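You operate a simulated robot arm through the tools that you are given. There is no shell and no other tool. Be economical: measure what you need, move in short steps, check, and stop when the job is done.

You run a simulated robot arm. Do the job below in one go: nothing can be reset, and whatever is moved stays where it is left.

## Task
Close the lunch carrier: green tin on the stack, lid on, both clips shut.
Fine: tin and lid seated in their rims, nothing dropped.

The check looks at the end state, three seconds after you hand in, the way a careful person would. Anything else that was tipped, shoved, dropped, spilled or broken makes it a failure. Lids that push on must go on centred and level and be pressed home; caps that screw on are set level and turned clockwise until they are tight.

## Robot
A 6-joint arm with a two-finger parallel gripper, fixed in place. Base frame: the origin is at the foot of the arm, x ahead of it, y to its left, z up. Readings come in mm, degrees, newtons and seconds.
With the tool pointing down near the work surface it reaches from about 240 to 640 mm from the base axis. Its first joint turns from -66.0 to 66.0 degrees. Payload 2.7 kg.
The TCP is the grasp point between the finger pads, 23 mm short of the fingertips. In the tool frame z runs along the fingers and y along their closing line. The gripper opens to 94 mm. The fingers are 38 mm wide and 10 mm thick; the gripper's body (54 by 96 mm) begins 39 mm behind the TCP.
Orientation is told as [roll, pitch, yaw] about the base's x, y, z axes, in that order, counted from this pose: with the fingers straight down and closing along the base's y, the tool's x points along the base's -x, its y along +y and its z along -z.

## Interface
- The arm moves only by the tool servo_tool. Its argument "targets" is a list of rows, each a list of 6 numbers: the shift along the base's x, y, z in mm, then the turn, a rotation vector about the base's x, y, z in degrees. In form: [[x, y, z, ax, ay, az], ...]. A call has 1 to 12 rows; each row shifts and turns the commanded pose from where the row before left it. "claw" is the gripper command, from -1 (shut) to 1 (fully open), values between in proportion, set as the call begins (left out, the last holds). Each row takes 0.2 s and may step no farther than 50 mm and 8.6 degrees from the row before; otherwise, or with a gripper value out of range, the whole call is refused. A pose out of reach is approached as far as the arm can. The call stops where the force on the tool passes 70 N (or 10 N more than at its start, if that is more) or the arm is blocked; 0.2 s more then pass. The fingers move at their own pace (about 45 mm/s each) and stop on an object; they squeeze with about 30 N. The grip force told is the motor's: it shows also when the fingers shut on nothing. Time passes only in rows, and 0.2 s behind the last, so rows that do not move let the fingers close. The reply holds the time, the measured pose of the TCP, the force on the tool along the base axes, the opening and the grip force, in the units named above and with some noise, with the torque about the TCP (base axes, N m) and any sound that the robot's microphone picked up.
- Cameras (640 x 400 px; columns grow to the right, rows downward): "scene" is fixed at [91.2, -449, 1406.3]; the picture's right is [0.58, -0.81, 0.00], its down [-0.45, -0.32, -0.83] and it looks along [0.68, 0.48, -0.55] (base axes); focal length 349 px, centre (320, 200). "wrist" rides on the gripper at [86, 16, -74] in the tool frame; the picture's right is [-0.18, 0.98, 0.00], its down [-0.58, -0.11, -0.81] and it looks along [-0.79, -0.15, 0.59] (tool axes); focal length 243 px, centre (320, 200). There is no depth. A picture from a camera that has moved, and an enlarged one, comes with that camera's place and axes in the base frame and with its lens.
- capture(camera): a new picture of that camera. The clock stands still meanwhile.
- zoom(camera, box): a new picture of the part [left, top, right, bottom] of that camera's present view, enlarged. The clock stands still meanwhile.
- sign_off(): hands the job in; it is judged then, once.

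Go step by step. Nothing tells you positions but the pictures and the camera data: compare them with the known pose of the tool, close in by small moves and look again before you grip or let go. The budget is 120 turns and 68 pictures, counting those below and the enlarged ones. Unless the task says otherwise, let go and move clear before handing in, and close with one line.

The tools are called by a JSON object that holds its "op" and its "data". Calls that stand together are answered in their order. servo_tool: Moves the arm, as the interface text tells. Its arguments: {"type":"object","properties":{"targets":{"type":"array","items":{"type":"array","items":{"type":"number"}}},"claw":{"type":"number"}},"required":["targets"]} The other tools are called the same way: capture (camera) takes a picture; zoom (camera, box) takes an enlarged picture of a part of a camera's view; sign_off () hands the job in.

At the start:

```text
clock: 0.0
eef_pos: [358.8, -128.6, 1130.6]
orientation: [0.0, -0.1, -0.1]
ft_force: [0.5, 0.3, -0.6]
ft_torque: [0.01, -0.01, -0.03]
opening: 94.0
finger_force: 0.1
```

scene: 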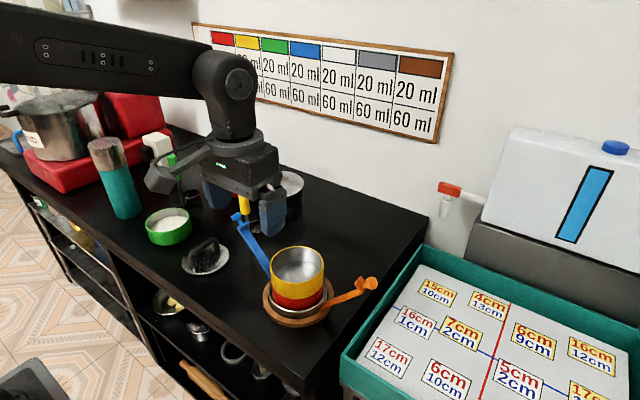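
wrist: 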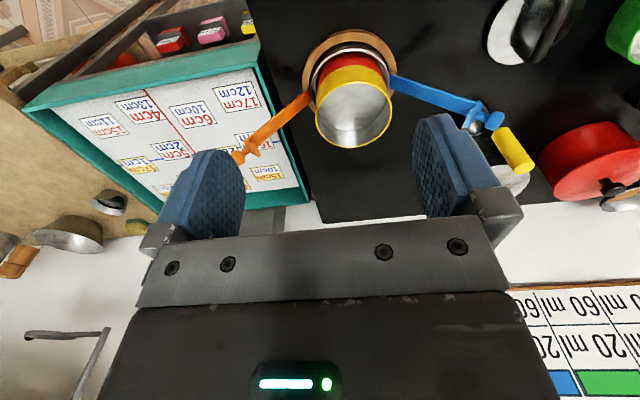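

I see the carrier stack (red and yellow tins on a wooden base, with a blue and an orange clip arm), a green tin with white contents, and a dish with a dark object that may be the lid. I'll zoom in for details.

{"op": "zoom", "data": {"camera": "scene", "box": [220, 200, 400, 340]}}

{"op": "zoom", "data": {"camera": "scene", "box": [80, 120, 320, 290]}}

```text
2.86 times, centred on (310, 270) of scene
camera zoom: at [91.2, -449.0, 1406.3], right [0.58, -0.81, 0.0], down [-0.45, -0.32, -0.83], along [0.68, 0.48, -0.55], focal length 997 px, centre (349, 0)
```

zoom: 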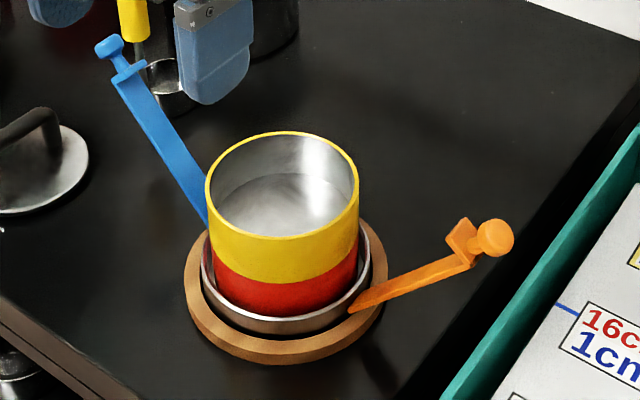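

```text
2.35 times, centred on (200, 205) of scene
camera zoom: at [91.2, -449.0, 1406.3], right [0.58, -0.81, 0.0], down [-0.45, -0.32, -0.83], along [0.68, 0.48, -0.55], focal length 821 px, centre (602, 188)
```

zoom: 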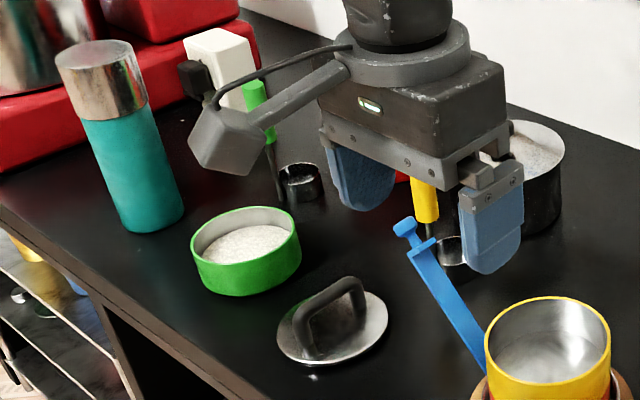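

The tins look around 110 mm wide, so they'd need a rim grip. I'll move toward the green tin and lid to measure them from a second viewpoint.

{"op": "servo_tool", "data": {"targets": [[0, 50, 0, 0, 0, 0], [0, 50, 0, 0, 0, 0], [0, 50, 0, 0, 0, 0], [0, 50, 0, 0, 0, 0], [0, 50, 0, 0, 0, 0], [0, 50, 0, 0, 0, 0], [0, 0, 0, 0, 0, 0]]}}

{"op": "capture", "data": {"camera": "wrist"}}

{"op": "capture", "data": {"camera": "scene"}}

```text
clock: 1.6
eef_pos: [355.3, 173.3, 1130.0]
orientation: [0.1, 0.0, 0.0]
ft_force: [0.2, -0.1, 0.3]
ft_torque: [0.01, -0.03, 0.03]
opening: 94.0
finger_force: 0.1
```

```text
63 pictures are left
camera wrist: at [270.3, 189.4, 1204.5], right [0.18, 0.98, 0.0], down [0.58, -0.11, 0.81], along [0.79, -0.15, -0.59], focal length 243 px, centre (320, 200)
```

wrist: 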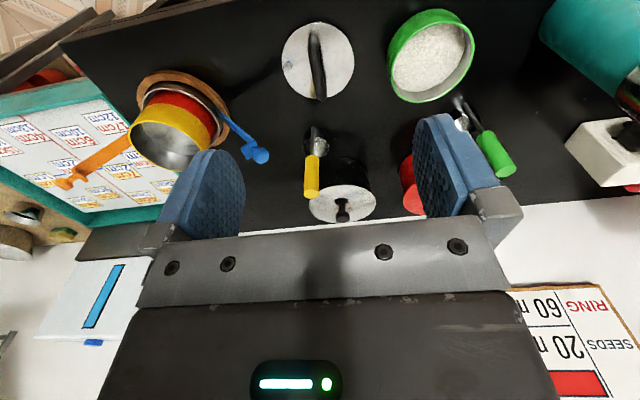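

```text
62 pictures are left
```

scene: 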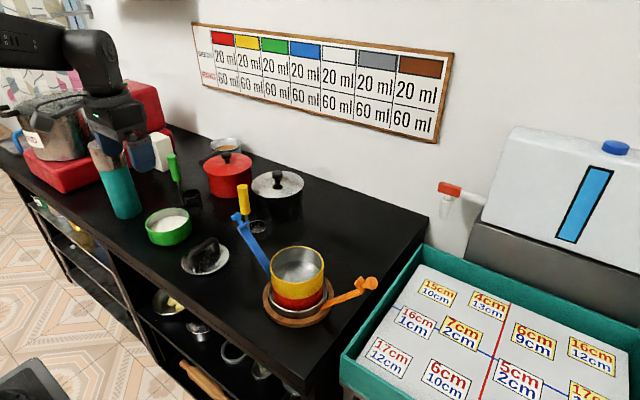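

{"op": "zoom", "data": {"camera": "wrist", "box": [260, 0, 500, 150]}}

{"op": "zoom", "data": {"camera": "wrist", "box": [40, 40, 280, 190]}}

{"op": "zoom", "data": {"camera": "scene", "box": [130, 190, 290, 290]}}

```text
2.67 times, centred on (380, 75) of wrist
camera zoom: at [270.3, 189.4, 1204.5], right [0.18, 0.98, 0.0], down [0.58, -0.11, 0.81], along [0.79, -0.15, -0.59], focal length 647 px, centre (160, 533)
```

zoom: 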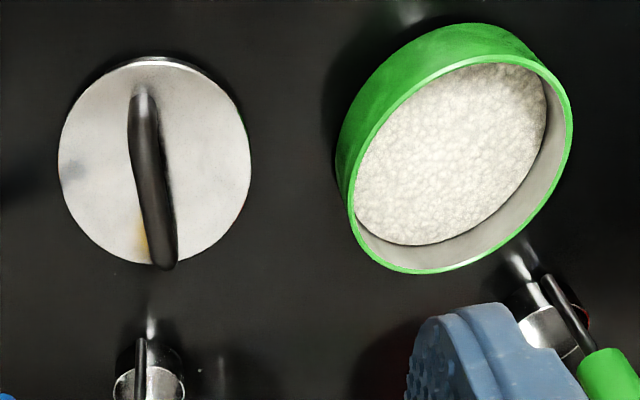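

```text
2.67 times, centred on (160, 115) of wrist
camera zoom: at [270.3, 189.4, 1204.5], right [0.18, 0.98, 0.0], down [0.58, -0.11, 0.81], along [0.79, -0.15, -0.59], focal length 647 px, centre (747, 427)
```

zoom: 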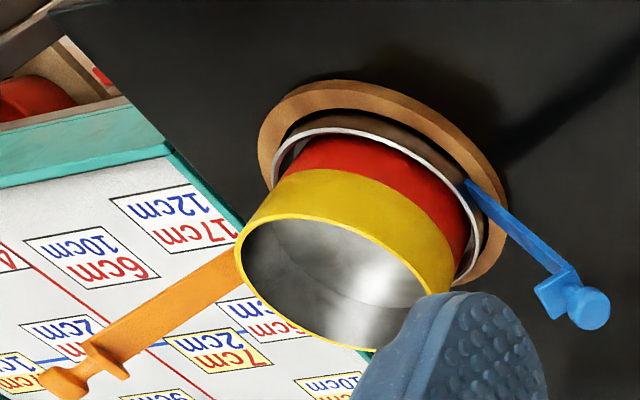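

```text
4.00 times, centred on (210, 240) of scene
camera zoom: at [91.2, -449.0, 1406.3], right [0.58, -0.81, 0.0], down [-0.45, -0.32, -0.83], along [0.68, 0.48, -0.55], focal length 1396 px, centre (760, 40)
```

zoom: 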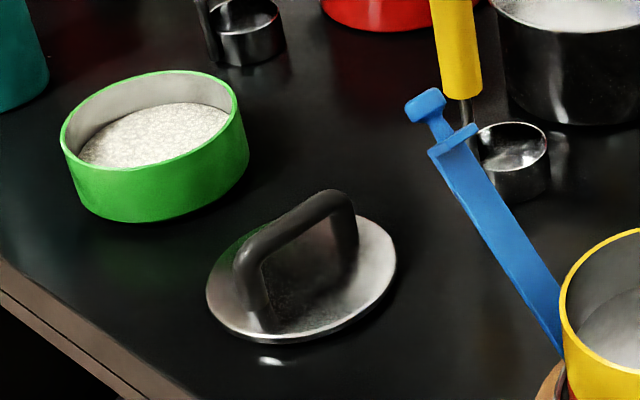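

The clips lie along ±y of the stack (centre about (491,-107), rim z about 893), and the green tin is near (470,327) with its rim z about 825. I'll turn the gripper 90° so it can take the tin by its near (-x) rim, staying clear of the clips, and approach for a closer look.

{"op": "servo_tool", "data": {"targets": [[5, 14, -12, 0, 0, 8.2], [5, 14, -12, 0, 0, 8.2], [5, 14, -12, 0, 0, 8.2], [5, 14, -12, 0, 0, 8.2], [5, 14, -12, 0, 0, 8.2], [5, 14, -12, 0, 0, 8.2], [5, 14, -12, 0, 0, 8.2], [5, 14, -12, 0, 0, 8.2], [5, 14, -12, 0, 0, 8.2], [5, 14, -12, 0, 0, 8.2], [5, 14, -12, 0, 0, 8], [0, 0, 0, 0, 0, 0]]}}

{"op": "capture", "data": {"camera": "wrist"}}

```text
clock: 4.2
eef_pos: [413.5, 324.6, 998.6]
orientation: [0.0, 0.0, 90.0]
ft_force: [0.9, -0.5, 0.4]
ft_torque: [0.02, 0.03, -0.02]
opening: 94.1
finger_force: 0.1
```

```text
58 pictures are left
camera wrist: at [397.8, 238.5, 1071.8], right [-0.98, 0.18, 0.0], down [0.11, 0.58, 0.81], along [0.15, 0.79, -0.59], focal length 243 px, centre (320, 200)
```

wrist: 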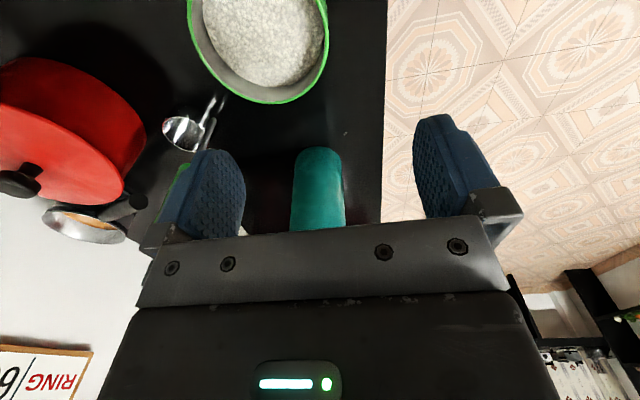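

{"op": "servo_tool", "data": {"targets": [[0, -45, -30, 0, 0, 0], [0, -45, -30, 0, 0, 0], [0, 0, 0, 0, 0, 0]]}}

{"op": "capture", "data": {"camera": "wrist"}}

```text
refused: row 1 steps farther than a row can; nothing moved
```

```text
57 pictures are left
camera wrist: at [397.8, 238.5, 1071.8], right [-0.98, 0.18, 0.0], down [0.11, 0.58, 0.81], along [0.15, 0.79, -0.59], focal length 243 px, centre (320, 200)
```

wrist: 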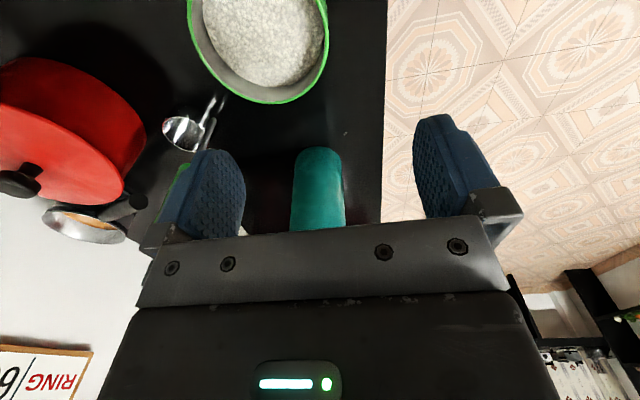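

That step was too long and was refused, so I'll use shorter rows. I'm backing off in -y and lowering so the whole tin comes into view.

{"op": "servo_tool", "data": {"targets": [[0, -40, -20, 0, 0, 0], [0, -40, -20, 0, 0, 0], [0, 0, -20, 0, 0, 0], [0, 0, 0, 0, 0, 0]]}}

{"op": "capture", "data": {"camera": "wrist"}}

```text
clock: 5.2
eef_pos: [410.6, 245.2, 936.9]
orientation: [-0.1, 0.0, 89.9]
ft_force: [0.0, 0.5, -0.3]
ft_torque: [0.01, -0.02, 0.0]
opening: 94.1
finger_force: 0.0
```

```text
56 pictures are left
camera wrist: at [394.9, 158.6, 1012.0], right [-0.98, 0.18, 0.0], down [0.11, 0.58, 0.81], along [0.15, 0.79, -0.59], focal length 243 px, centre (320, 200)
```

wrist: 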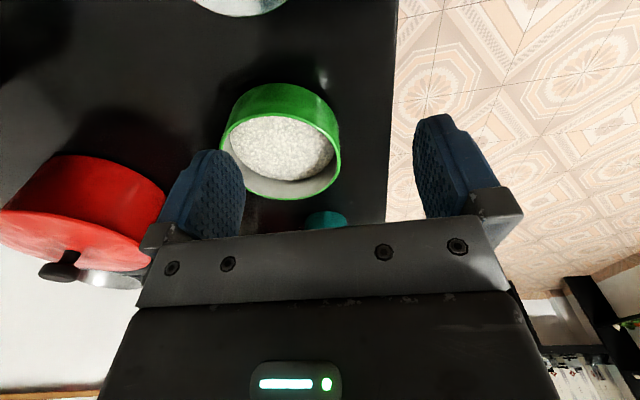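

{"op": "zoom", "data": {"camera": "wrist", "box": [200, 70, 360, 220]}}

```text
2.67 times, centred on (280, 145) of wrist
camera zoom: at [394.9, 158.6, 1012.0], right [-0.98, 0.18, 0.0], down [0.11, 0.58, 0.81], along [0.15, 0.79, -0.59], focal length 647 px, centre (427, 347)
```

zoom: 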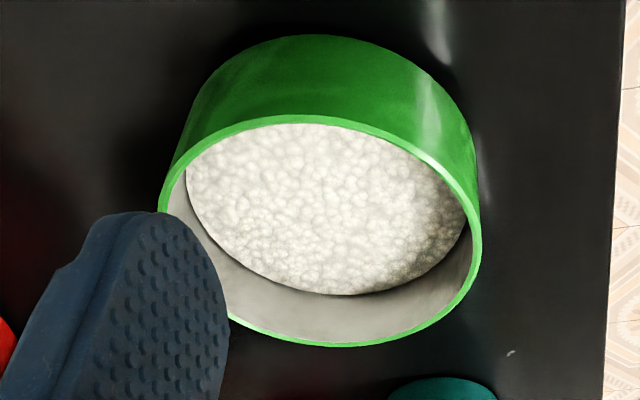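

{"op": "servo_tool", "data": {"targets": [[-20, -20, -25, 0, 0, 0], [-20, -20, -25, 0, 0, 0], [0, 0, 0, 0, 0, 0]]}}

{"op": "zoom", "data": {"camera": "wrist", "box": [160, 70, 400, 220]}}

```text
clock: 6.0
eef_pos: [371.7, 204.1, 886.9]
orientation: [0.0, 0.1, 89.9]
ft_force: [0.1, -1.5, 0.1]
ft_torque: [0.01, -0.02, 0.01]
opening: 94.0
finger_force: 0.0
```

```text
2.67 times, centred on (280, 145) of wrist
camera zoom: at [354.3, 117.5, 961.8], right [-0.98, 0.18, 0.0], down [0.11, 0.58, 0.81], along [0.15, 0.79, -0.59], focal length 647 px, centre (427, 347)
```

zoom: 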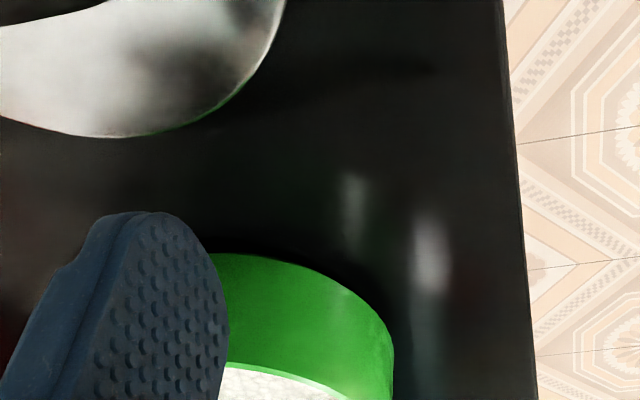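

Refined estimate: green tin centre about (461,307), radius about 54, rim z about 855 (table about 813). I'll hover over its near rim with the fingers partly open and check.

{"op": "servo_tool", "data": {"targets": [[0, 0, 25, 0, 0, 0], [13, 35, 0, 0, 0, 0], [13, 35, 0, 0, 0, 0], [12, 33, 0, 0, 0, 0], [0, 0, -18, 0, 0, 0], [0, 0, 0, 0, 0, 0]], "claw": -0.15}}

{"op": "capture", "data": {"camera": "wrist"}}

{"op": "zoom", "data": {"camera": "scene", "box": [90, 150, 250, 270]}}

```text
clock: 7.4
eef_pos: [411.0, 307.5, 895.6]
orientation: [0.0, 0.0, 89.9]
ft_force: [-0.1, 0.0, 0.4]
ft_torque: [0.02, -0.02, -0.02]
opening: 39.9
finger_force: 0.2
```

```text
53 pictures are left
camera wrist: at [394.6, 220.4, 970.4], right [-0.98, 0.18, 0.0], down [0.11, 0.58, 0.81], along [0.15, 0.79, -0.59], focal length 243 px, centre (320, 200)
```

wrist: 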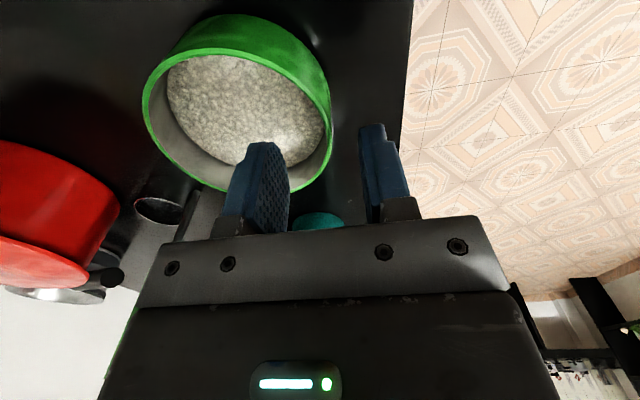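

```text
3.33 times, centred on (170, 210) of scene
camera zoom: at [91.2, -449.0, 1406.3], right [0.58, -0.81, 0.0], down [-0.45, -0.32, -0.83], along [0.68, 0.48, -0.55], focal length 1163 px, centre (820, 167)
```

zoom: 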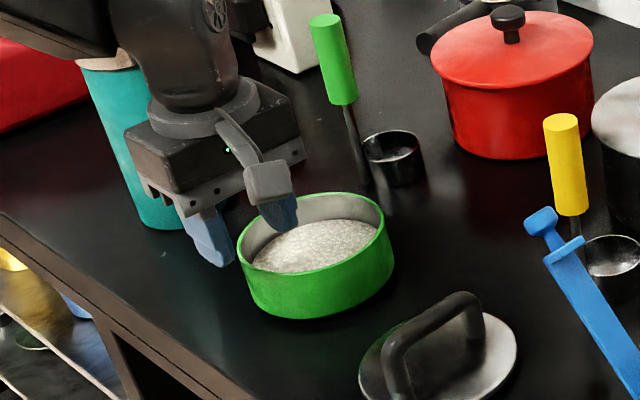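

{"op": "servo_tool", "data": {"targets": [[-5, 1.5, 0, 0, 0, 0], [0, 0, -14, 0, 0, 0], [0, 0, -12, 0, 0, 0], [0, 0, 0, 0, 0, 0]]}}

{"op": "capture", "data": {"camera": "wrist"}}

{"op": "zoom", "data": {"camera": "scene", "box": [130, 180, 210, 260]}}

```text
clock: 8.4
eef_pos: [406.4, 310.6, 868.6]
orientation: [0.0, 0.0, 90.0]
ft_force: [-0.4, -0.9, 0.1]
ft_torque: [-0.01, -0.01, 0.03]
opening: 40.0
finger_force: 0.1
```

```text
51 pictures are left
camera wrist: at [390.5, 223.8, 943.8], right [-0.98, 0.18, 0.0], down [0.11, 0.58, 0.81], along [0.15, 0.79, -0.59], focal length 243 px, centre (320, 200)
```

wrist: 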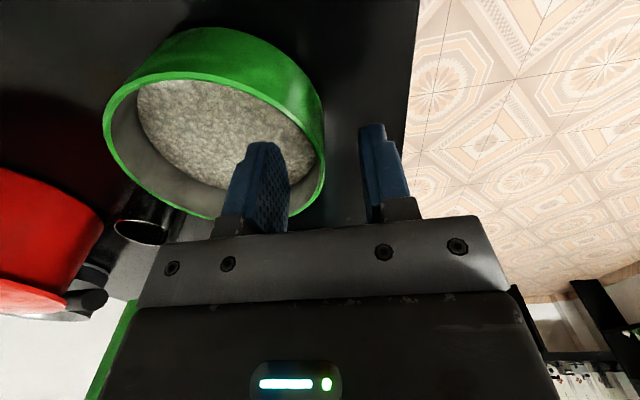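

```text
5.00 times, centred on (170, 220) of scene
camera zoom: at [91.2, -449.0, 1406.3], right [0.58, -0.81, 0.0], down [-0.45, -0.32, -0.83], along [0.68, 0.48, -0.55], focal length 1745 px, centre (1070, 100)
```

zoom: 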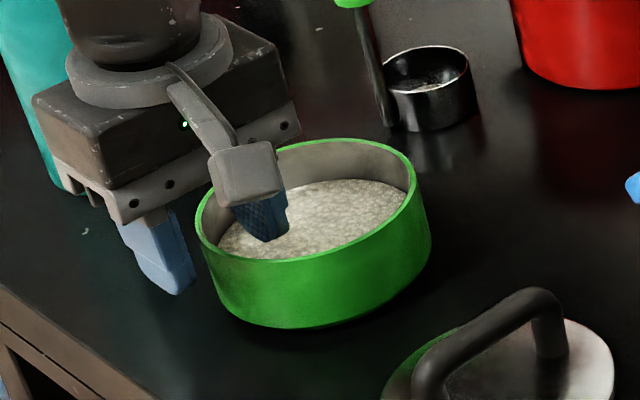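

The rim runs centrally between the fingers. I'll lower a little more and close on the wall.

{"op": "servo_tool", "data": {"targets": [[0, 0, -6, 0, 0, 0], [0, 0, 0, 0, 0, 0]]}}

{"op": "servo_tool", "data": {"targets": [[0, 0, 0, 0, 0, 0], [0, 0, 0, 0, 0, 0], [0, 0, 0, 0, 0, 0], [0, 0, 0, 0, 0, 0], [0, 0, 0, 0, 0, 0]], "claw": -1}}

{"op": "capture", "data": {"camera": "wrist"}}

```text
clock: 9.0
eef_pos: [407.6, 309.5, 863.7]
orientation: [-0.1, 0.0, 90.0]
ft_force: [-0.2, 0.5, 1.0]
ft_torque: [-0.01, 0.02, -0.06]
opening: 40.2
finger_force: 0.2
```

```text
clock: 10.2
eef_pos: [406.7, 310.6, 861.3]
orientation: [0.0, 0.0, 90.0]
ft_force: [-0.6, 0.4, -0.3]
ft_torque: [0.05, 0.04, -0.01]
opening: 9.5
finger_force: 30.0
```

```text
49 pictures are left
camera wrist: at [391.1, 223.8, 938.1], right [-0.98, 0.18, 0.0], down [0.11, 0.58, 0.81], along [0.15, 0.79, -0.59], focal length 243 px, centre (320, 200)
```

wrist: 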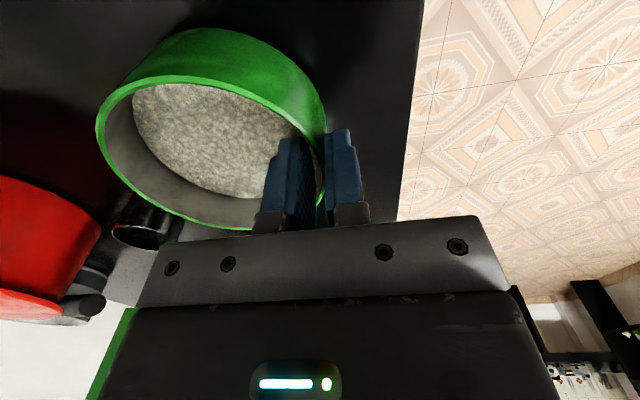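

Gripped with 30 N. Lifting slowly, then checking for tilt.

{"op": "servo_tool", "data": {"targets": [[0, 0, 5, 0, 0, 0], [0, 0, 10, 0, 0, 0], [0, 0, 15, 0, 0, 0], [0, 0, 0, 0, 0, 0]]}}

{"op": "capture", "data": {"camera": "wrist"}}

{"op": "zoom", "data": {"camera": "scene", "box": [130, 180, 210, 260]}}

```text
clock: 11.2
eef_pos: [405.7, 310.6, 892.9]
orientation: [0.0, 0.0, 90.0]
ft_force: [-0.1, 1.2, -2.0]
ft_torque: [0.0, 0.15, 0.0]
opening: 9.6
finger_force: 30.2
```

```text
48 pictures are left
camera wrist: at [389.7, 224.2, 967.8], right [-0.98, 0.18, 0.0], down [0.11, 0.58, 0.81], along [0.15, 0.79, -0.59], focal length 243 px, centre (320, 200)
```

wrist: 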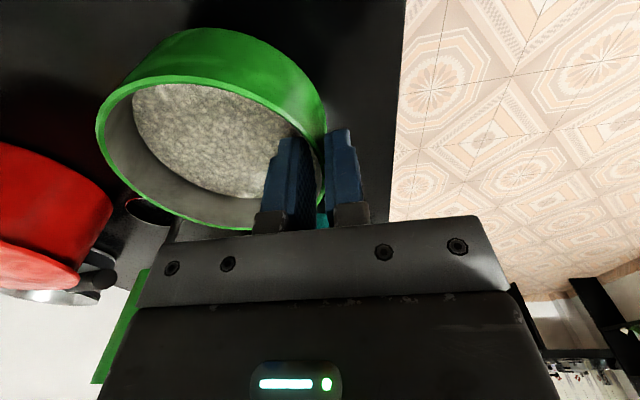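

```text
5.00 times, centred on (170, 220) of scene
camera zoom: at [91.2, -449.0, 1406.3], right [0.58, -0.81, 0.0], down [-0.45, -0.32, -0.83], along [0.68, 0.48, -0.55], focal length 1745 px, centre (1070, 100)
```

zoom: 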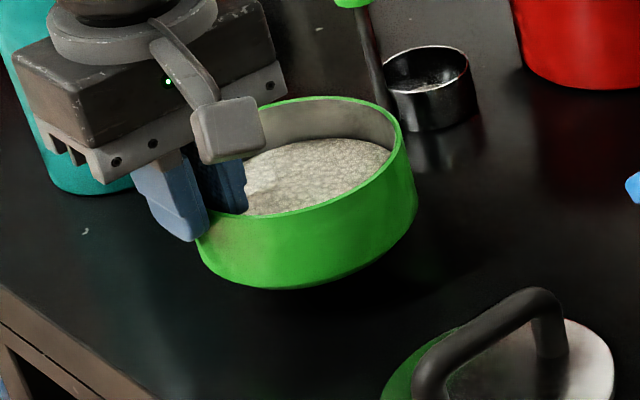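

Tin is held level and firmly, about 0.2 kg. I'll raise it well above the clips and carry it over the stack.

{"op": "servo_tool", "data": {"targets": [[0, 0, 40, 0, 0, 0], [0, 0, 40, 0, 0, 0], [0, 0, 40, 0, 0, 0], [0, 0, 37, 0, 0, 0], [0, -20, 0, 0, 0, 0], [0, 0, 0, 0, 0, 0]]}}

{"op": "servo_tool", "data": {"targets": [[3, -35, 0, 0, 0, 0], [3, -40, 0, 0, 0, 0], [3, -40, 0, 0, 0, 0], [3, -40, 0, 0, 0, 0], [3, -40, 0, 0, 0, 0], [3, -40, 0, 0, 0, 0], [3, -40, 0, 0, 0, 0], [3, -40, 0, 0, 0, 0], [3, -40, 0, 0, 0, 0], [3, -32, 0, 0, 0, 0], [3, -10, 0, 0, 0, 0], [2, 0, 0, 0, 0, 0]]}}

{"op": "capture", "data": {"camera": "wrist"}}

{"op": "zoom", "data": {"camera": "scene", "box": [220, 160, 420, 340]}}

```text
clock: 12.6
eef_pos: [406.3, 291.6, 1049.8]
orientation: [0.0, 0.0, 90.0]
ft_force: [-0.6, 0.1, -1.7]
ft_torque: [-0.01, 0.12, 0.0]
opening: 9.5
finger_force: 30.2
```

```text
clock: 15.2
eef_pos: [439.9, -106.9, 1048.5]
orientation: [-0.1, 0.1, 89.9]
ft_force: [0.1, 0.3, -2.7]
ft_torque: [0.01, 0.11, 0.0]
opening: 9.2
finger_force: 30.0
```

```text
46 pictures are left
camera wrist: at [423.7, -193.1, 1125.0], right [-0.98, 0.18, 0.0], down [0.11, 0.58, 0.81], along [0.15, 0.79, -0.59], focal length 243 px, centre (320, 200)
```

wrist: 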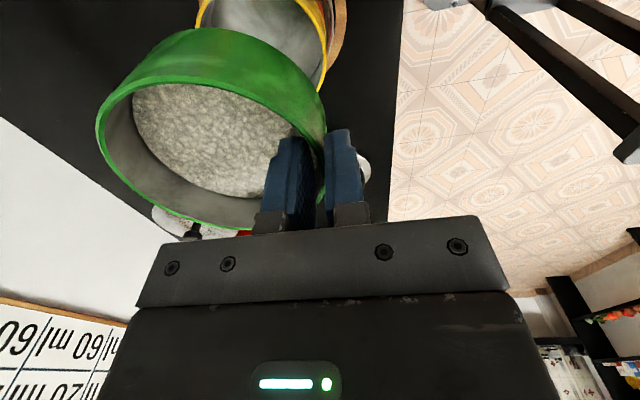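

```text
2.22 times, centred on (320, 250) of scene
camera zoom: at [91.2, -449.0, 1406.3], right [0.58, -0.81, 0.0], down [-0.45, -0.32, -0.83], along [0.68, 0.48, -0.55], focal length 776 px, centre (320, 89)
```

zoom: 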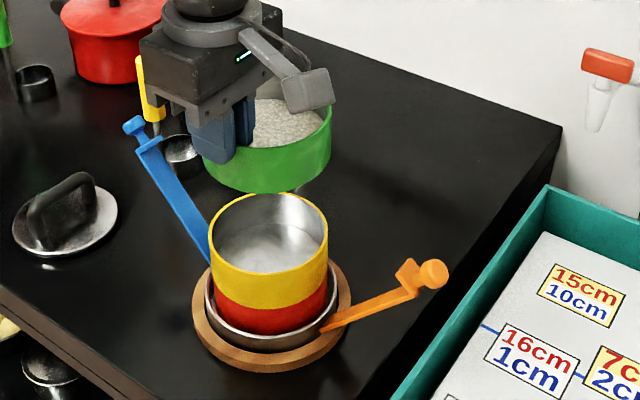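

{"op": "servo_tool", "data": {"targets": [[0, 0, -30, 0, 0, 0], [0, 0, -30, 0, 0, 0], [0, 0, -20, 0, 0, 0], [0, 0, 0, 0, 0, 0]]}}

{"op": "capture", "data": {"camera": "wrist"}}

{"op": "zoom", "data": {"camera": "scene", "box": [250, 210, 350, 330]}}

```text
clock: 16.2
eef_pos: [440.3, -109.8, 969.7]
orientation: [0.1, 0.0, 89.9]
ft_force: [-0.2, 0.3, -1.5]
ft_torque: [0.0, 0.1, 0.01]
opening: 9.2
finger_force: 29.9
```

```text
44 pictures are left
camera wrist: at [423.7, -195.4, 1044.2], right [-0.98, 0.18, 0.0], down [0.11, 0.58, 0.81], along [0.15, 0.79, -0.59], focal length 243 px, centre (320, 200)
```

wrist: 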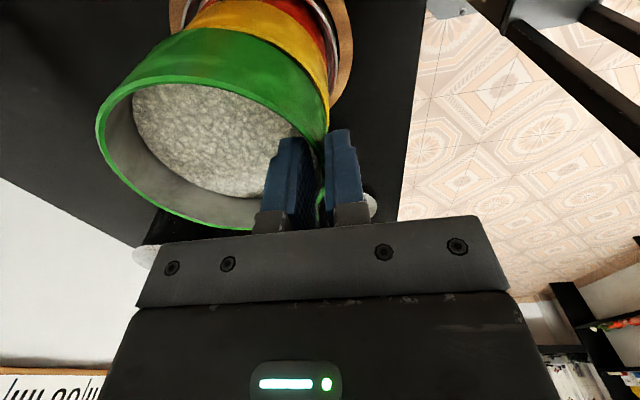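

```text
3.33 times, centred on (300, 270) of scene
camera zoom: at [91.2, -449.0, 1406.3], right [0.58, -0.81, 0.0], down [-0.45, -0.32, -0.83], along [0.68, 0.48, -0.55], focal length 1163 px, centre (387, -33)
```

zoom: 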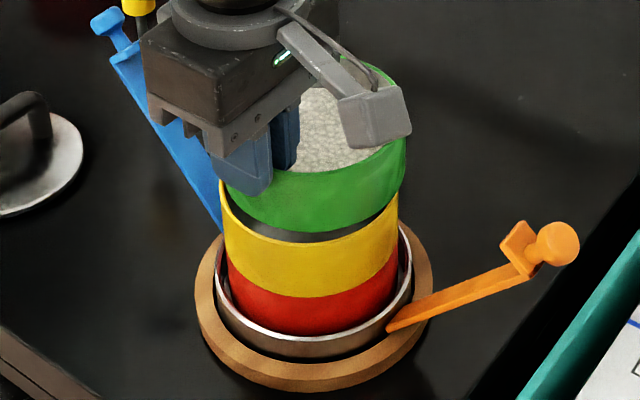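

{"op": "zoom", "data": {"camera": "scene", "box": [276, 240, 326, 310]}}

{"op": "zoom", "data": {"camera": "wrist", "box": [80, 0, 380, 188]}}

```text
5.71 times, centred on (301, 275) of scene
camera zoom: at [91.2, -449.0, 1406.3], right [0.58, -0.81, 0.0], down [-0.45, -0.32, -0.83], along [0.68, 0.48, -0.55], focal length 1994 px, centre (429, -229)
```

zoom: 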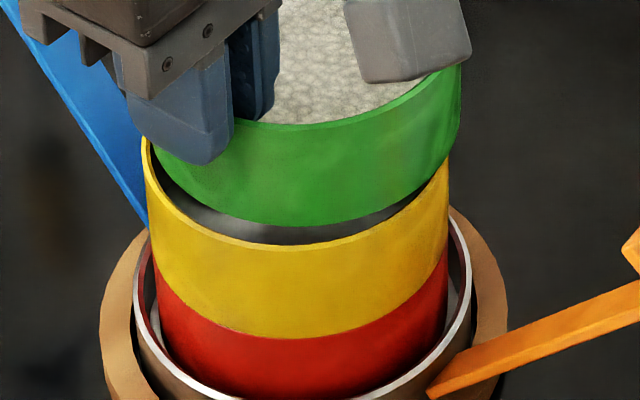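

```text
2.13 times, centred on (230, 94) of wrist
camera zoom: at [423.7, -195.4, 1044.2], right [-0.98, 0.18, 0.0], down [0.11, 0.58, 0.81], along [0.15, 0.79, -0.59], focal length 516 px, centre (512, 426)
```

zoom: 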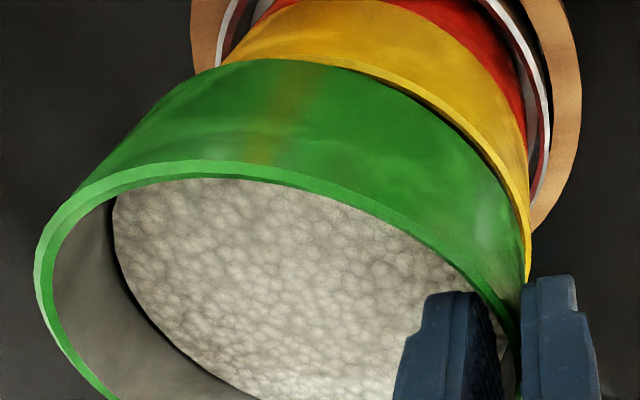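

The tin is about 3–4 mm off in -y relative to the stack, with x aligned. I'll correct that and lower gently.

{"op": "servo_tool", "data": {"targets": [[0, 3.5, 0, 0, 0, 0], [0, 0, -6, 0, 0, 0], [0, 0, -6, 0, 0, 0], [0, 0, -4, 0, 0, 0], [0, 0, 0, 0, 0, 0]]}}

{"op": "zoom", "data": {"camera": "scene", "box": [276, 240, 326, 310]}}

{"op": "zoom", "data": {"camera": "wrist", "box": [80, 0, 380, 188]}}

```text
clock: 17.4
eef_pos: [442.3, -104.7, 953.5]
orientation: [-0.1, 0.1, 90.1]
ft_force: [-7.5, 1.1, 24.6]
ft_torque: [0.03, 0.37, 0.06]
opening: 9.6
finger_force: 29.9
```

```text
5.71 times, centred on (301, 275) of scene
camera zoom: at [90.7, -448.9, 1406.3], right [0.58, -0.81, 0.0], down [-0.45, -0.32, -0.83], along [0.68, 0.48, -0.55], focal length 1994 px, centre (429, -229)
```

zoom: 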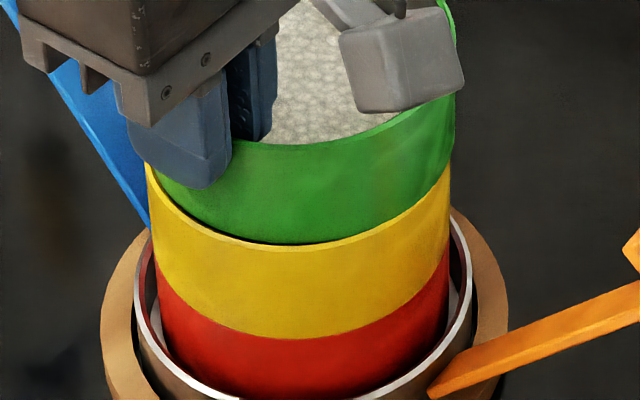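

```text
2.13 times, centred on (230, 94) of wrist
camera zoom: at [425.3, -191.5, 1029.9], right [-0.98, 0.18, 0.0], down [0.11, 0.58, 0.81], along [0.15, 0.79, -0.59], focal length 516 px, centre (512, 426)
```

zoom: 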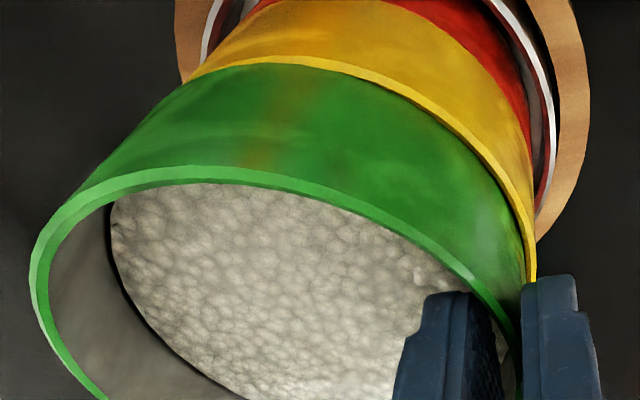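

Contact at 25 N with a -x reaction, so the tin sits slightly too far +x. I'll ease up, shift -x by 2 mm and lower again.

{"op": "servo_tool", "data": {"targets": [[0, 0, 3, 0, 0, 0], [-2, 0, 0, 0, 0, 0], [0, 0, 0, 0, 0, 0]]}}

{"op": "servo_tool", "data": {"targets": [[0, 0, -2, 0, 0, 0], [0, 0, -2, 0, 0, 0], [0, 0, 0, 0, 0, 0]]}}

```text
clock: 18.2
eef_pos: [438.5, -103.2, 957.2]
orientation: [0.1, 0.0, 89.9]
ft_force: [-0.6, 0.1, -2.7]
ft_torque: [-0.03, 0.11, -0.02]
opening: 9.4
finger_force: 30.4
```

```text
clock: 19.0
eef_pos: [438.6, -106.2, 954.3]
orientation: [-0.2, 0.1, 89.9]
ft_force: [-5.8, 3.0, 24.5]
ft_torque: [0.12, 0.16, 0.09]
opening: 9.5
finger_force: 30.1
```

{"op": "servo_tool", "data": {"targets": [[0, 0, 2, 0, 0, 0], [-1.5, 1, 0, 0, 0, 0], [0, 0, -1.5, 0, 0, 0], [0, 0, -1.5, 0, 0, 0], [0, 0, 0, 0, 0, 0]]}}

{"op": "zoom", "data": {"camera": "scene", "box": [276, 240, 326, 310]}}

{"op": "zoom", "data": {"camera": "wrist", "box": [80, 0, 380, 188]}}

```text
clock: 20.2
eef_pos: [438.6, -103.4, 953.3]
orientation: [-0.2, 0.1, 90.0]
ft_force: [-3.5, -2.6, 24.4]
ft_torque: [-0.22, 0.04, -0.08]
opening: 9.7
finger_force: 29.5
```

```text
5.71 times, centred on (301, 275) of scene
camera zoom: at [90.8, -449.0, 1406.3], right [0.58, -0.81, 0.0], down [-0.45, -0.32, -0.83], along [0.68, 0.48, -0.55], focal length 1994 px, centre (429, -229)
```

zoom: 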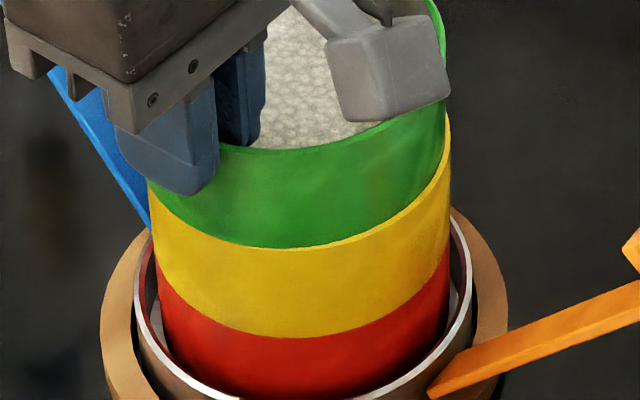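

```text
2.13 times, centred on (230, 94) of wrist
camera zoom: at [421.5, -189.8, 1028.8], right [-0.98, 0.18, 0.0], down [0.11, 0.58, 0.81], along [0.15, 0.79, -0.59], focal length 516 px, centre (512, 426)
```

zoom: 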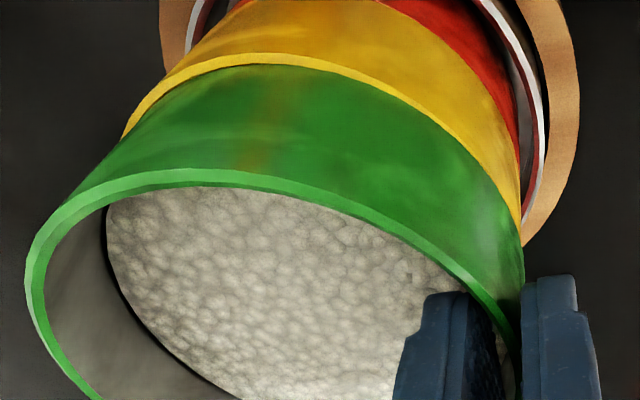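

I overshot: the yellow rim's crescent now shows on the +x/-y side, where before it showed on -x. I'll split the difference and press a bit further.

{"op": "servo_tool", "data": {"targets": [[0, 0, 2, 0, 0, 0], [1.5, -0.6, 0, 0, 0, 0], [0, 0, -1.5, 0, 0, 0], [0, 0, -1.5, 0, 0, 0], [0, 0, -1, 0, 0, 0], [0, 0, 0, 0, 0, 0]]}}

{"op": "zoom", "data": {"camera": "wrist", "box": [80, 0, 380, 188]}}

```text
clock: 21.6
eef_pos: [439.5, -103.3, 951.3]
orientation: [-0.1, -0.1, 90.0]
ft_force: [-8.9, 0.8, 33.2]
ft_torque: [0.09, -0.05, 0.07]
opening: 9.3
finger_force: 30.0
```

```text
2.13 times, centred on (230, 94) of wrist
camera zoom: at [422.6, -190.3, 1026.7], right [-0.98, 0.18, 0.0], down [0.11, 0.58, 0.81], along [0.15, 0.79, -0.59], focal length 516 px, centre (512, 426)
```

zoom: 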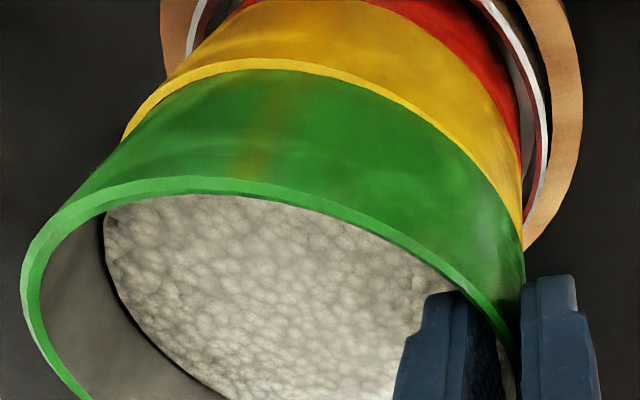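

Pressing at the rim is tilting the tin in the grip. I'll unload, shift a little toward +x, release so it can settle, and look.

{"op": "servo_tool", "data": {"targets": [[0, 0, 2, 0, 0, 0], [0, 0, 1.5, 0, 0, 0], [1.3, -0.5, 0, 0, 0, 0], [0, 0, 0, 0, 0, 0]]}}

{"op": "capture", "data": {"camera": "wrist"}}

{"op": "zoom", "data": {"camera": "scene", "box": [276, 240, 326, 310]}}

```text
clock: 22.6
eef_pos: [438.8, -103.7, 951.7]
orientation: [0.2, -0.2, 90.0]
ft_force: [0.4, 0.0, -1.8]
ft_torque: [0.04, 0.12, 0.0]
opening: 9.2
finger_force: 30.0
```

```text
35 pictures are left
camera wrist: at [423.7, -189.9, 1027.4], right [-0.98, 0.18, 0.0], down [0.11, 0.58, 0.81], along [0.15, 0.79, -0.59], focal length 243 px, centre (320, 200)
```

wrist: 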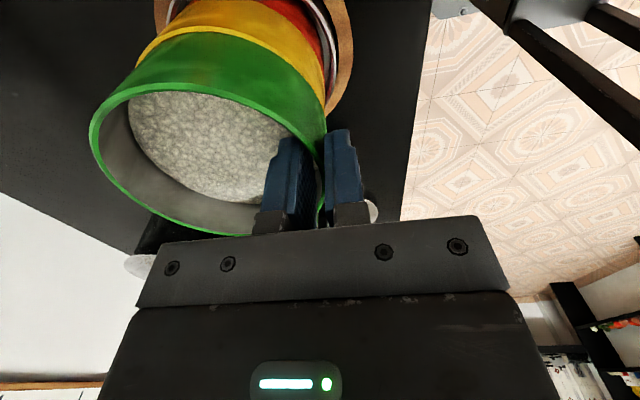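

```text
5.71 times, centred on (301, 275) of scene
camera zoom: at [91.3, -449.0, 1406.3], right [0.58, -0.81, 0.0], down [-0.45, -0.32, -0.83], along [0.68, 0.48, -0.55], focal length 1994 px, centre (429, -229)
```

zoom: 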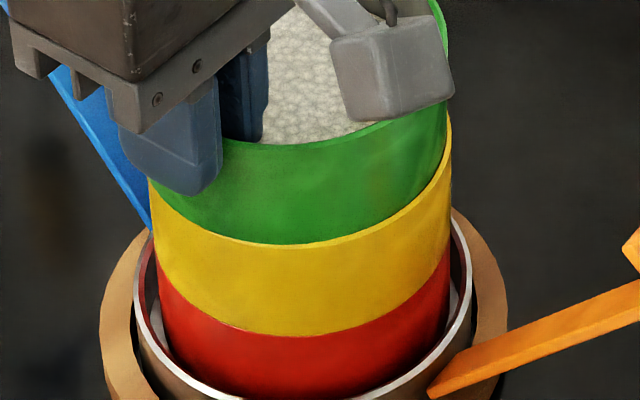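

{"op": "servo_tool", "data": {"targets": [[0, 0, 1, 0, 0, 0], [1.3, -1.7, 0, 0, 0, 0], [0, 0, -1.5, 0, 0, 0], [0, 0, -1, 0, 0, 0], [0, 0, 0, 0, 0, 0]]}}

{"op": "zoom", "data": {"camera": "wrist", "box": [80, 0, 380, 188]}}

{"op": "zoom", "data": {"camera": "scene", "box": [276, 240, 326, 310]}}

```text
clock: 23.8
eef_pos: [441.2, -105.8, 950.7]
orientation: [0.0, 0.0, 90.0]
ft_force: [-0.5, 0.0, -2.5]
ft_torque: [0.03, 0.15, -0.02]
opening: 9.3
finger_force: 30.1
```

```text
2.13 times, centred on (230, 94) of wrist
camera zoom: at [425.5, -192.4, 1027.4], right [-0.98, 0.18, 0.0], down [0.11, 0.58, 0.81], along [0.15, 0.79, -0.59], focal length 516 px, centre (512, 426)
```

zoom: 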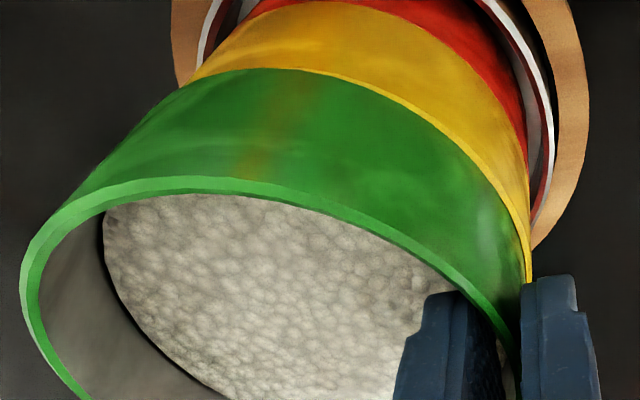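

```text
5.71 times, centred on (301, 275) of scene
camera zoom: at [91.2, -449.0, 1406.3], right [0.58, -0.81, 0.0], down [-0.45, -0.32, -0.83], along [0.68, 0.48, -0.55], focal length 1994 px, centre (429, -229)
```

zoom: 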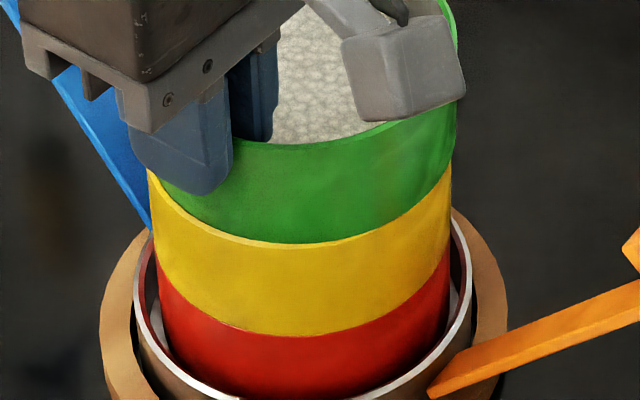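

Nearly concentric now, just a touch too far +x. I'll make a small correction and lower.

{"op": "servo_tool", "data": {"targets": [[-0.8, 0.4, 0, 0, 0, 0], [0, 0, -1, 0, 0, 0], [0, 0, -1, 0, 0, 0], [0, 0, -1, 0, 0, 0], [0, 0, 0, 0, 0, 0]]}}

```text
clock: 25.0
eef_pos: [440.2, -104.9, 950.8]
orientation: [-0.2, 0.1, 90.0]
ft_force: [-11.4, 3.4, 39.2]
ft_torque: [0.57, 0.34, 0.19]
opening: 9.2
finger_force: 30.0
```

{"op": "servo_tool", "data": {"targets": [[0, 0, 2, 0, 0, 0], [0, 0, 0, 0, 0, 0]]}}

{"op": "servo_tool", "data": {"targets": [[0, 0, 0, 0, 0, 0], [0, 0, 0, 0, 0, 0], [0, 0, 0, 0, 0, 0]], "claw": -0.6}}

{"op": "zoom", "data": {"camera": "wrist", "box": [80, 0, 380, 188]}}

{"op": "zoom", "data": {"camera": "scene", "box": [276, 240, 326, 310]}}

```text
clock: 25.6
eef_pos: [440.9, -104.4, 951.7]
orientation: [-0.3, 0.0, 90.0]
ft_force: [-1.1, 0.7, 24.1]
ft_torque: [0.04, -0.34, 0.01]
opening: 9.1
finger_force: 30.1
```

```text
clock: 26.4
eef_pos: [439.4, -106.4, 950.0]
orientation: [0.1, 0.1, 90.0]
ft_force: [-0.3, -0.2, -0.2]
ft_torque: [0.01, 0.01, 0.03]
opening: 18.8
finger_force: 0.1
```

```text
2.13 times, centred on (230, 94) of wrist
camera zoom: at [424.0, -191.7, 1025.4], right [-0.98, 0.18, 0.0], down [0.11, 0.58, 0.81], along [0.15, 0.79, -0.59], focal length 516 px, centre (512, 426)
```

zoom: 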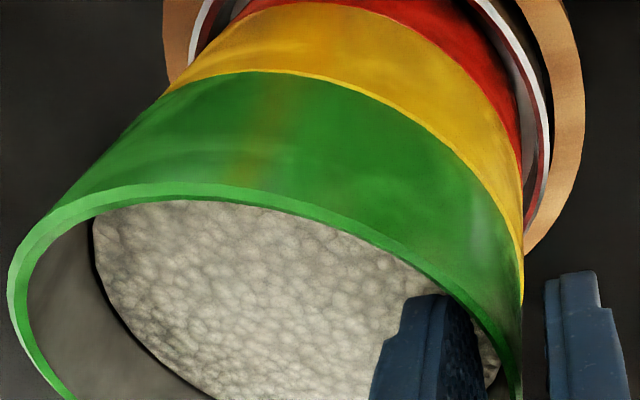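

```text
5.71 times, centred on (301, 275) of scene
camera zoom: at [91.2, -449.0, 1406.3], right [0.58, -0.81, 0.0], down [-0.45, -0.32, -0.83], along [0.68, 0.48, -0.55], focal length 1994 px, centre (429, -229)
```

zoom: 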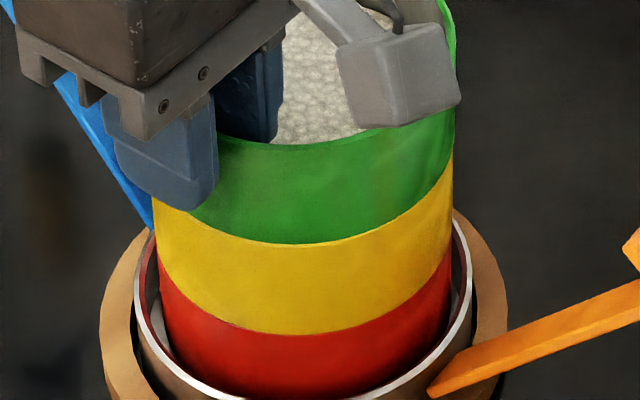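

The tin now rests concentric on the yellow one. To press it home evenly, I'll open the fingers fully (tips span the rim) and centre above it.

{"op": "servo_tool", "data": {"targets": [[0, 0, 20, 0, 0, 0], [0, 0, 25, 0, 0, 0], [25, 0, 0, 0, 0, 0], [26, 0, 0, 0, 0, 0], [0, 0, 0, 0, 0, 0]], "claw": -0.6}}

{"op": "servo_tool", "data": {"targets": [[0, 0, 0, 0, 0, 0], [0, 0, 0, 0, 0, 0], [0, 0, 0, 0, 0, 0], [0, 0, 0, 0, 0, 0]], "claw": 1}}

{"op": "capture", "data": {"camera": "wrist"}}

{"op": "zoom", "data": {"camera": "scene", "box": [270, 220, 340, 310]}}

```text
clock: 27.6
eef_pos: [489.7, -103.6, 993.7]
orientation: [0.1, 0.0, 89.9]
ft_force: [0.3, 0.4, 0.2]
ft_torque: [-0.02, 0.01, -0.01]
opening: 18.9
finger_force: 0.1
```

```text
clock: 28.6
eef_pos: [490.3, -103.3, 994.4]
orientation: [0.0, 0.0, 90.0]
ft_force: [1.3, -0.1, -0.1]
ft_torque: [-0.01, 0.01, 0.0]
opening: 94.0
finger_force: 0.1
```

```text
29 pictures are left
camera wrist: at [474.5, -190.3, 1069.5], right [-0.98, 0.18, 0.0], down [0.11, 0.58, 0.81], along [0.15, 0.79, -0.59], focal length 243 px, centre (320, 200)
```

wrist: 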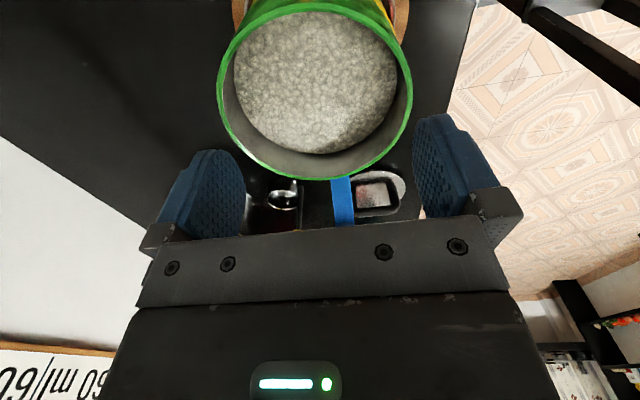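

```text
4.44 times, centred on (305, 265) of scene
camera zoom: at [91.2, -449.0, 1406.3], right [0.58, -0.81, 0.0], down [-0.45, -0.32, -0.83], along [0.68, 0.48, -0.55], focal length 1551 px, centre (387, -89)
```

zoom: 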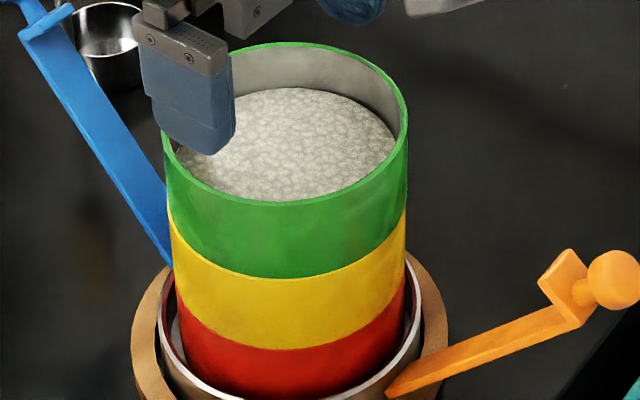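

Fingertips span the rim. Centering and pressing down evenly.

{"op": "servo_tool", "data": {"targets": [[1.5, -1.5, 0, 0, 0, 0], [0, 0, -10, 0, 0, 0], [0, 0, -8, 0, 0, 0], [0, 0, 0, 0, 0, 0]]}}

{"op": "servo_tool", "data": {"targets": [[0, 0, -3, 0, 0, 0], [0, 0, -2, 0, 0, 0], [0, 0, -2, 0, 0, 0], [0, 0, 0, 0, 0, 0]]}}

```text
clock: 29.6
eef_pos: [493.5, -106.6, 977.7]
orientation: [0.0, 0.0, 90.1]
ft_force: [0.7, -0.4, -0.1]
ft_torque: [0.02, -0.01, -0.05]
opening: 93.8
finger_force: 0.1
```

```text
clock: 30.6
eef_pos: [491.7, -106.6, 969.5]
orientation: [0.0, -0.1, 90.0]
ft_force: [0.3, 0.1, -0.4]
ft_torque: [0.0, 0.0, -0.01]
opening: 93.9
finger_force: 0.0
```

{"op": "servo_tool", "data": {"targets": [[0, 0, -2, 0, 0, 0], [0, 0, -2, 0, 0, 0], [0, 0, 0, 0, 0, 0]]}}

{"op": "zoom", "data": {"camera": "scene", "box": [270, 220, 340, 310]}}

```text
clock: 31.4
eef_pos: [493.3, -105.7, 969.0]
orientation: [-0.1, 0.0, 90.0]
ft_force: [-5.2, 3.5, 21.8]
ft_torque: [0.36, 1.09, -0.06]
opening: 94.1
finger_force: 0.0
```

```text
4.44 times, centred on (305, 265) of scene
camera zoom: at [90.7, -448.8, 1406.4], right [0.58, -0.81, 0.0], down [-0.45, -0.32, -0.83], along [0.68, 0.48, -0.55], focal length 1551 px, centre (387, -89)
```

zoom: 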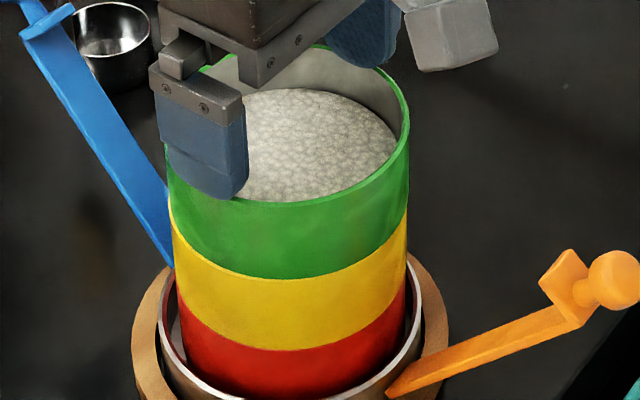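

{"op": "servo_tool", "data": {"targets": [[0, 0, -1.5, 0, 0, 0], [0, 0, -1.5, 0, 0, 0], [0, 0, 0, 0, 0, 0]]}}

```text
clock: 32.2
eef_pos: [493.7, -107.3, 968.9]
orientation: [-0.3, 0.0, 90.0]
ft_force: [-9.5, 8.1, 46.1]
ft_torque: [0.62, 2.28, -0.03]
opening: 94.0
finger_force: 0.1
```

Only the -x finger is bearing. I'll back off, shift a few mm +x so the other finger meets the far rim, and compare heights.

{"op": "servo_tool", "data": {"targets": [[0, 0, 10, 0, 0, 0], [4.5, 0, 0, 0, 0, 0], [0, 0, -4, 0, 0, 0], [0, 0, 0, 0, 0, 0]]}}

{"op": "servo_tool", "data": {"targets": [[0, 0, -2, 0, 0, 0], [0, 0, -2, 0, 0, 0], [0, 0, 0, 0, 0, 0]]}}

{"op": "capture", "data": {"camera": "wrist"}}

```text
clock: 33.2
eef_pos: [496.7, -107.8, 969.2]
orientation: [0.0, 0.0, 90.0]
ft_force: [0.0, -0.1, 0.3]
ft_torque: [0.01, 0.05, 0.02]
opening: 93.9
finger_force: 0.1
```

```text
clock: 34.0
eef_pos: [495.4, -108.9, 968.1]
orientation: [-0.2, 0.1, 89.9]
ft_force: [-9.1, 2.4, 31.2]
ft_torque: [0.15, 1.54, 0.01]
opening: 94.0
finger_force: 0.1
```

```text
26 pictures are left
camera wrist: at [480.4, -194.9, 1044.1], right [-0.98, 0.18, 0.0], down [0.11, 0.58, 0.81], along [0.15, 0.79, -0.59], focal length 243 px, centre (320, 200)
```

wrist: 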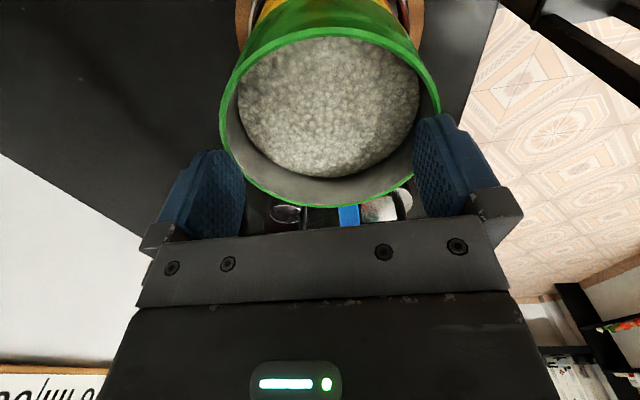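

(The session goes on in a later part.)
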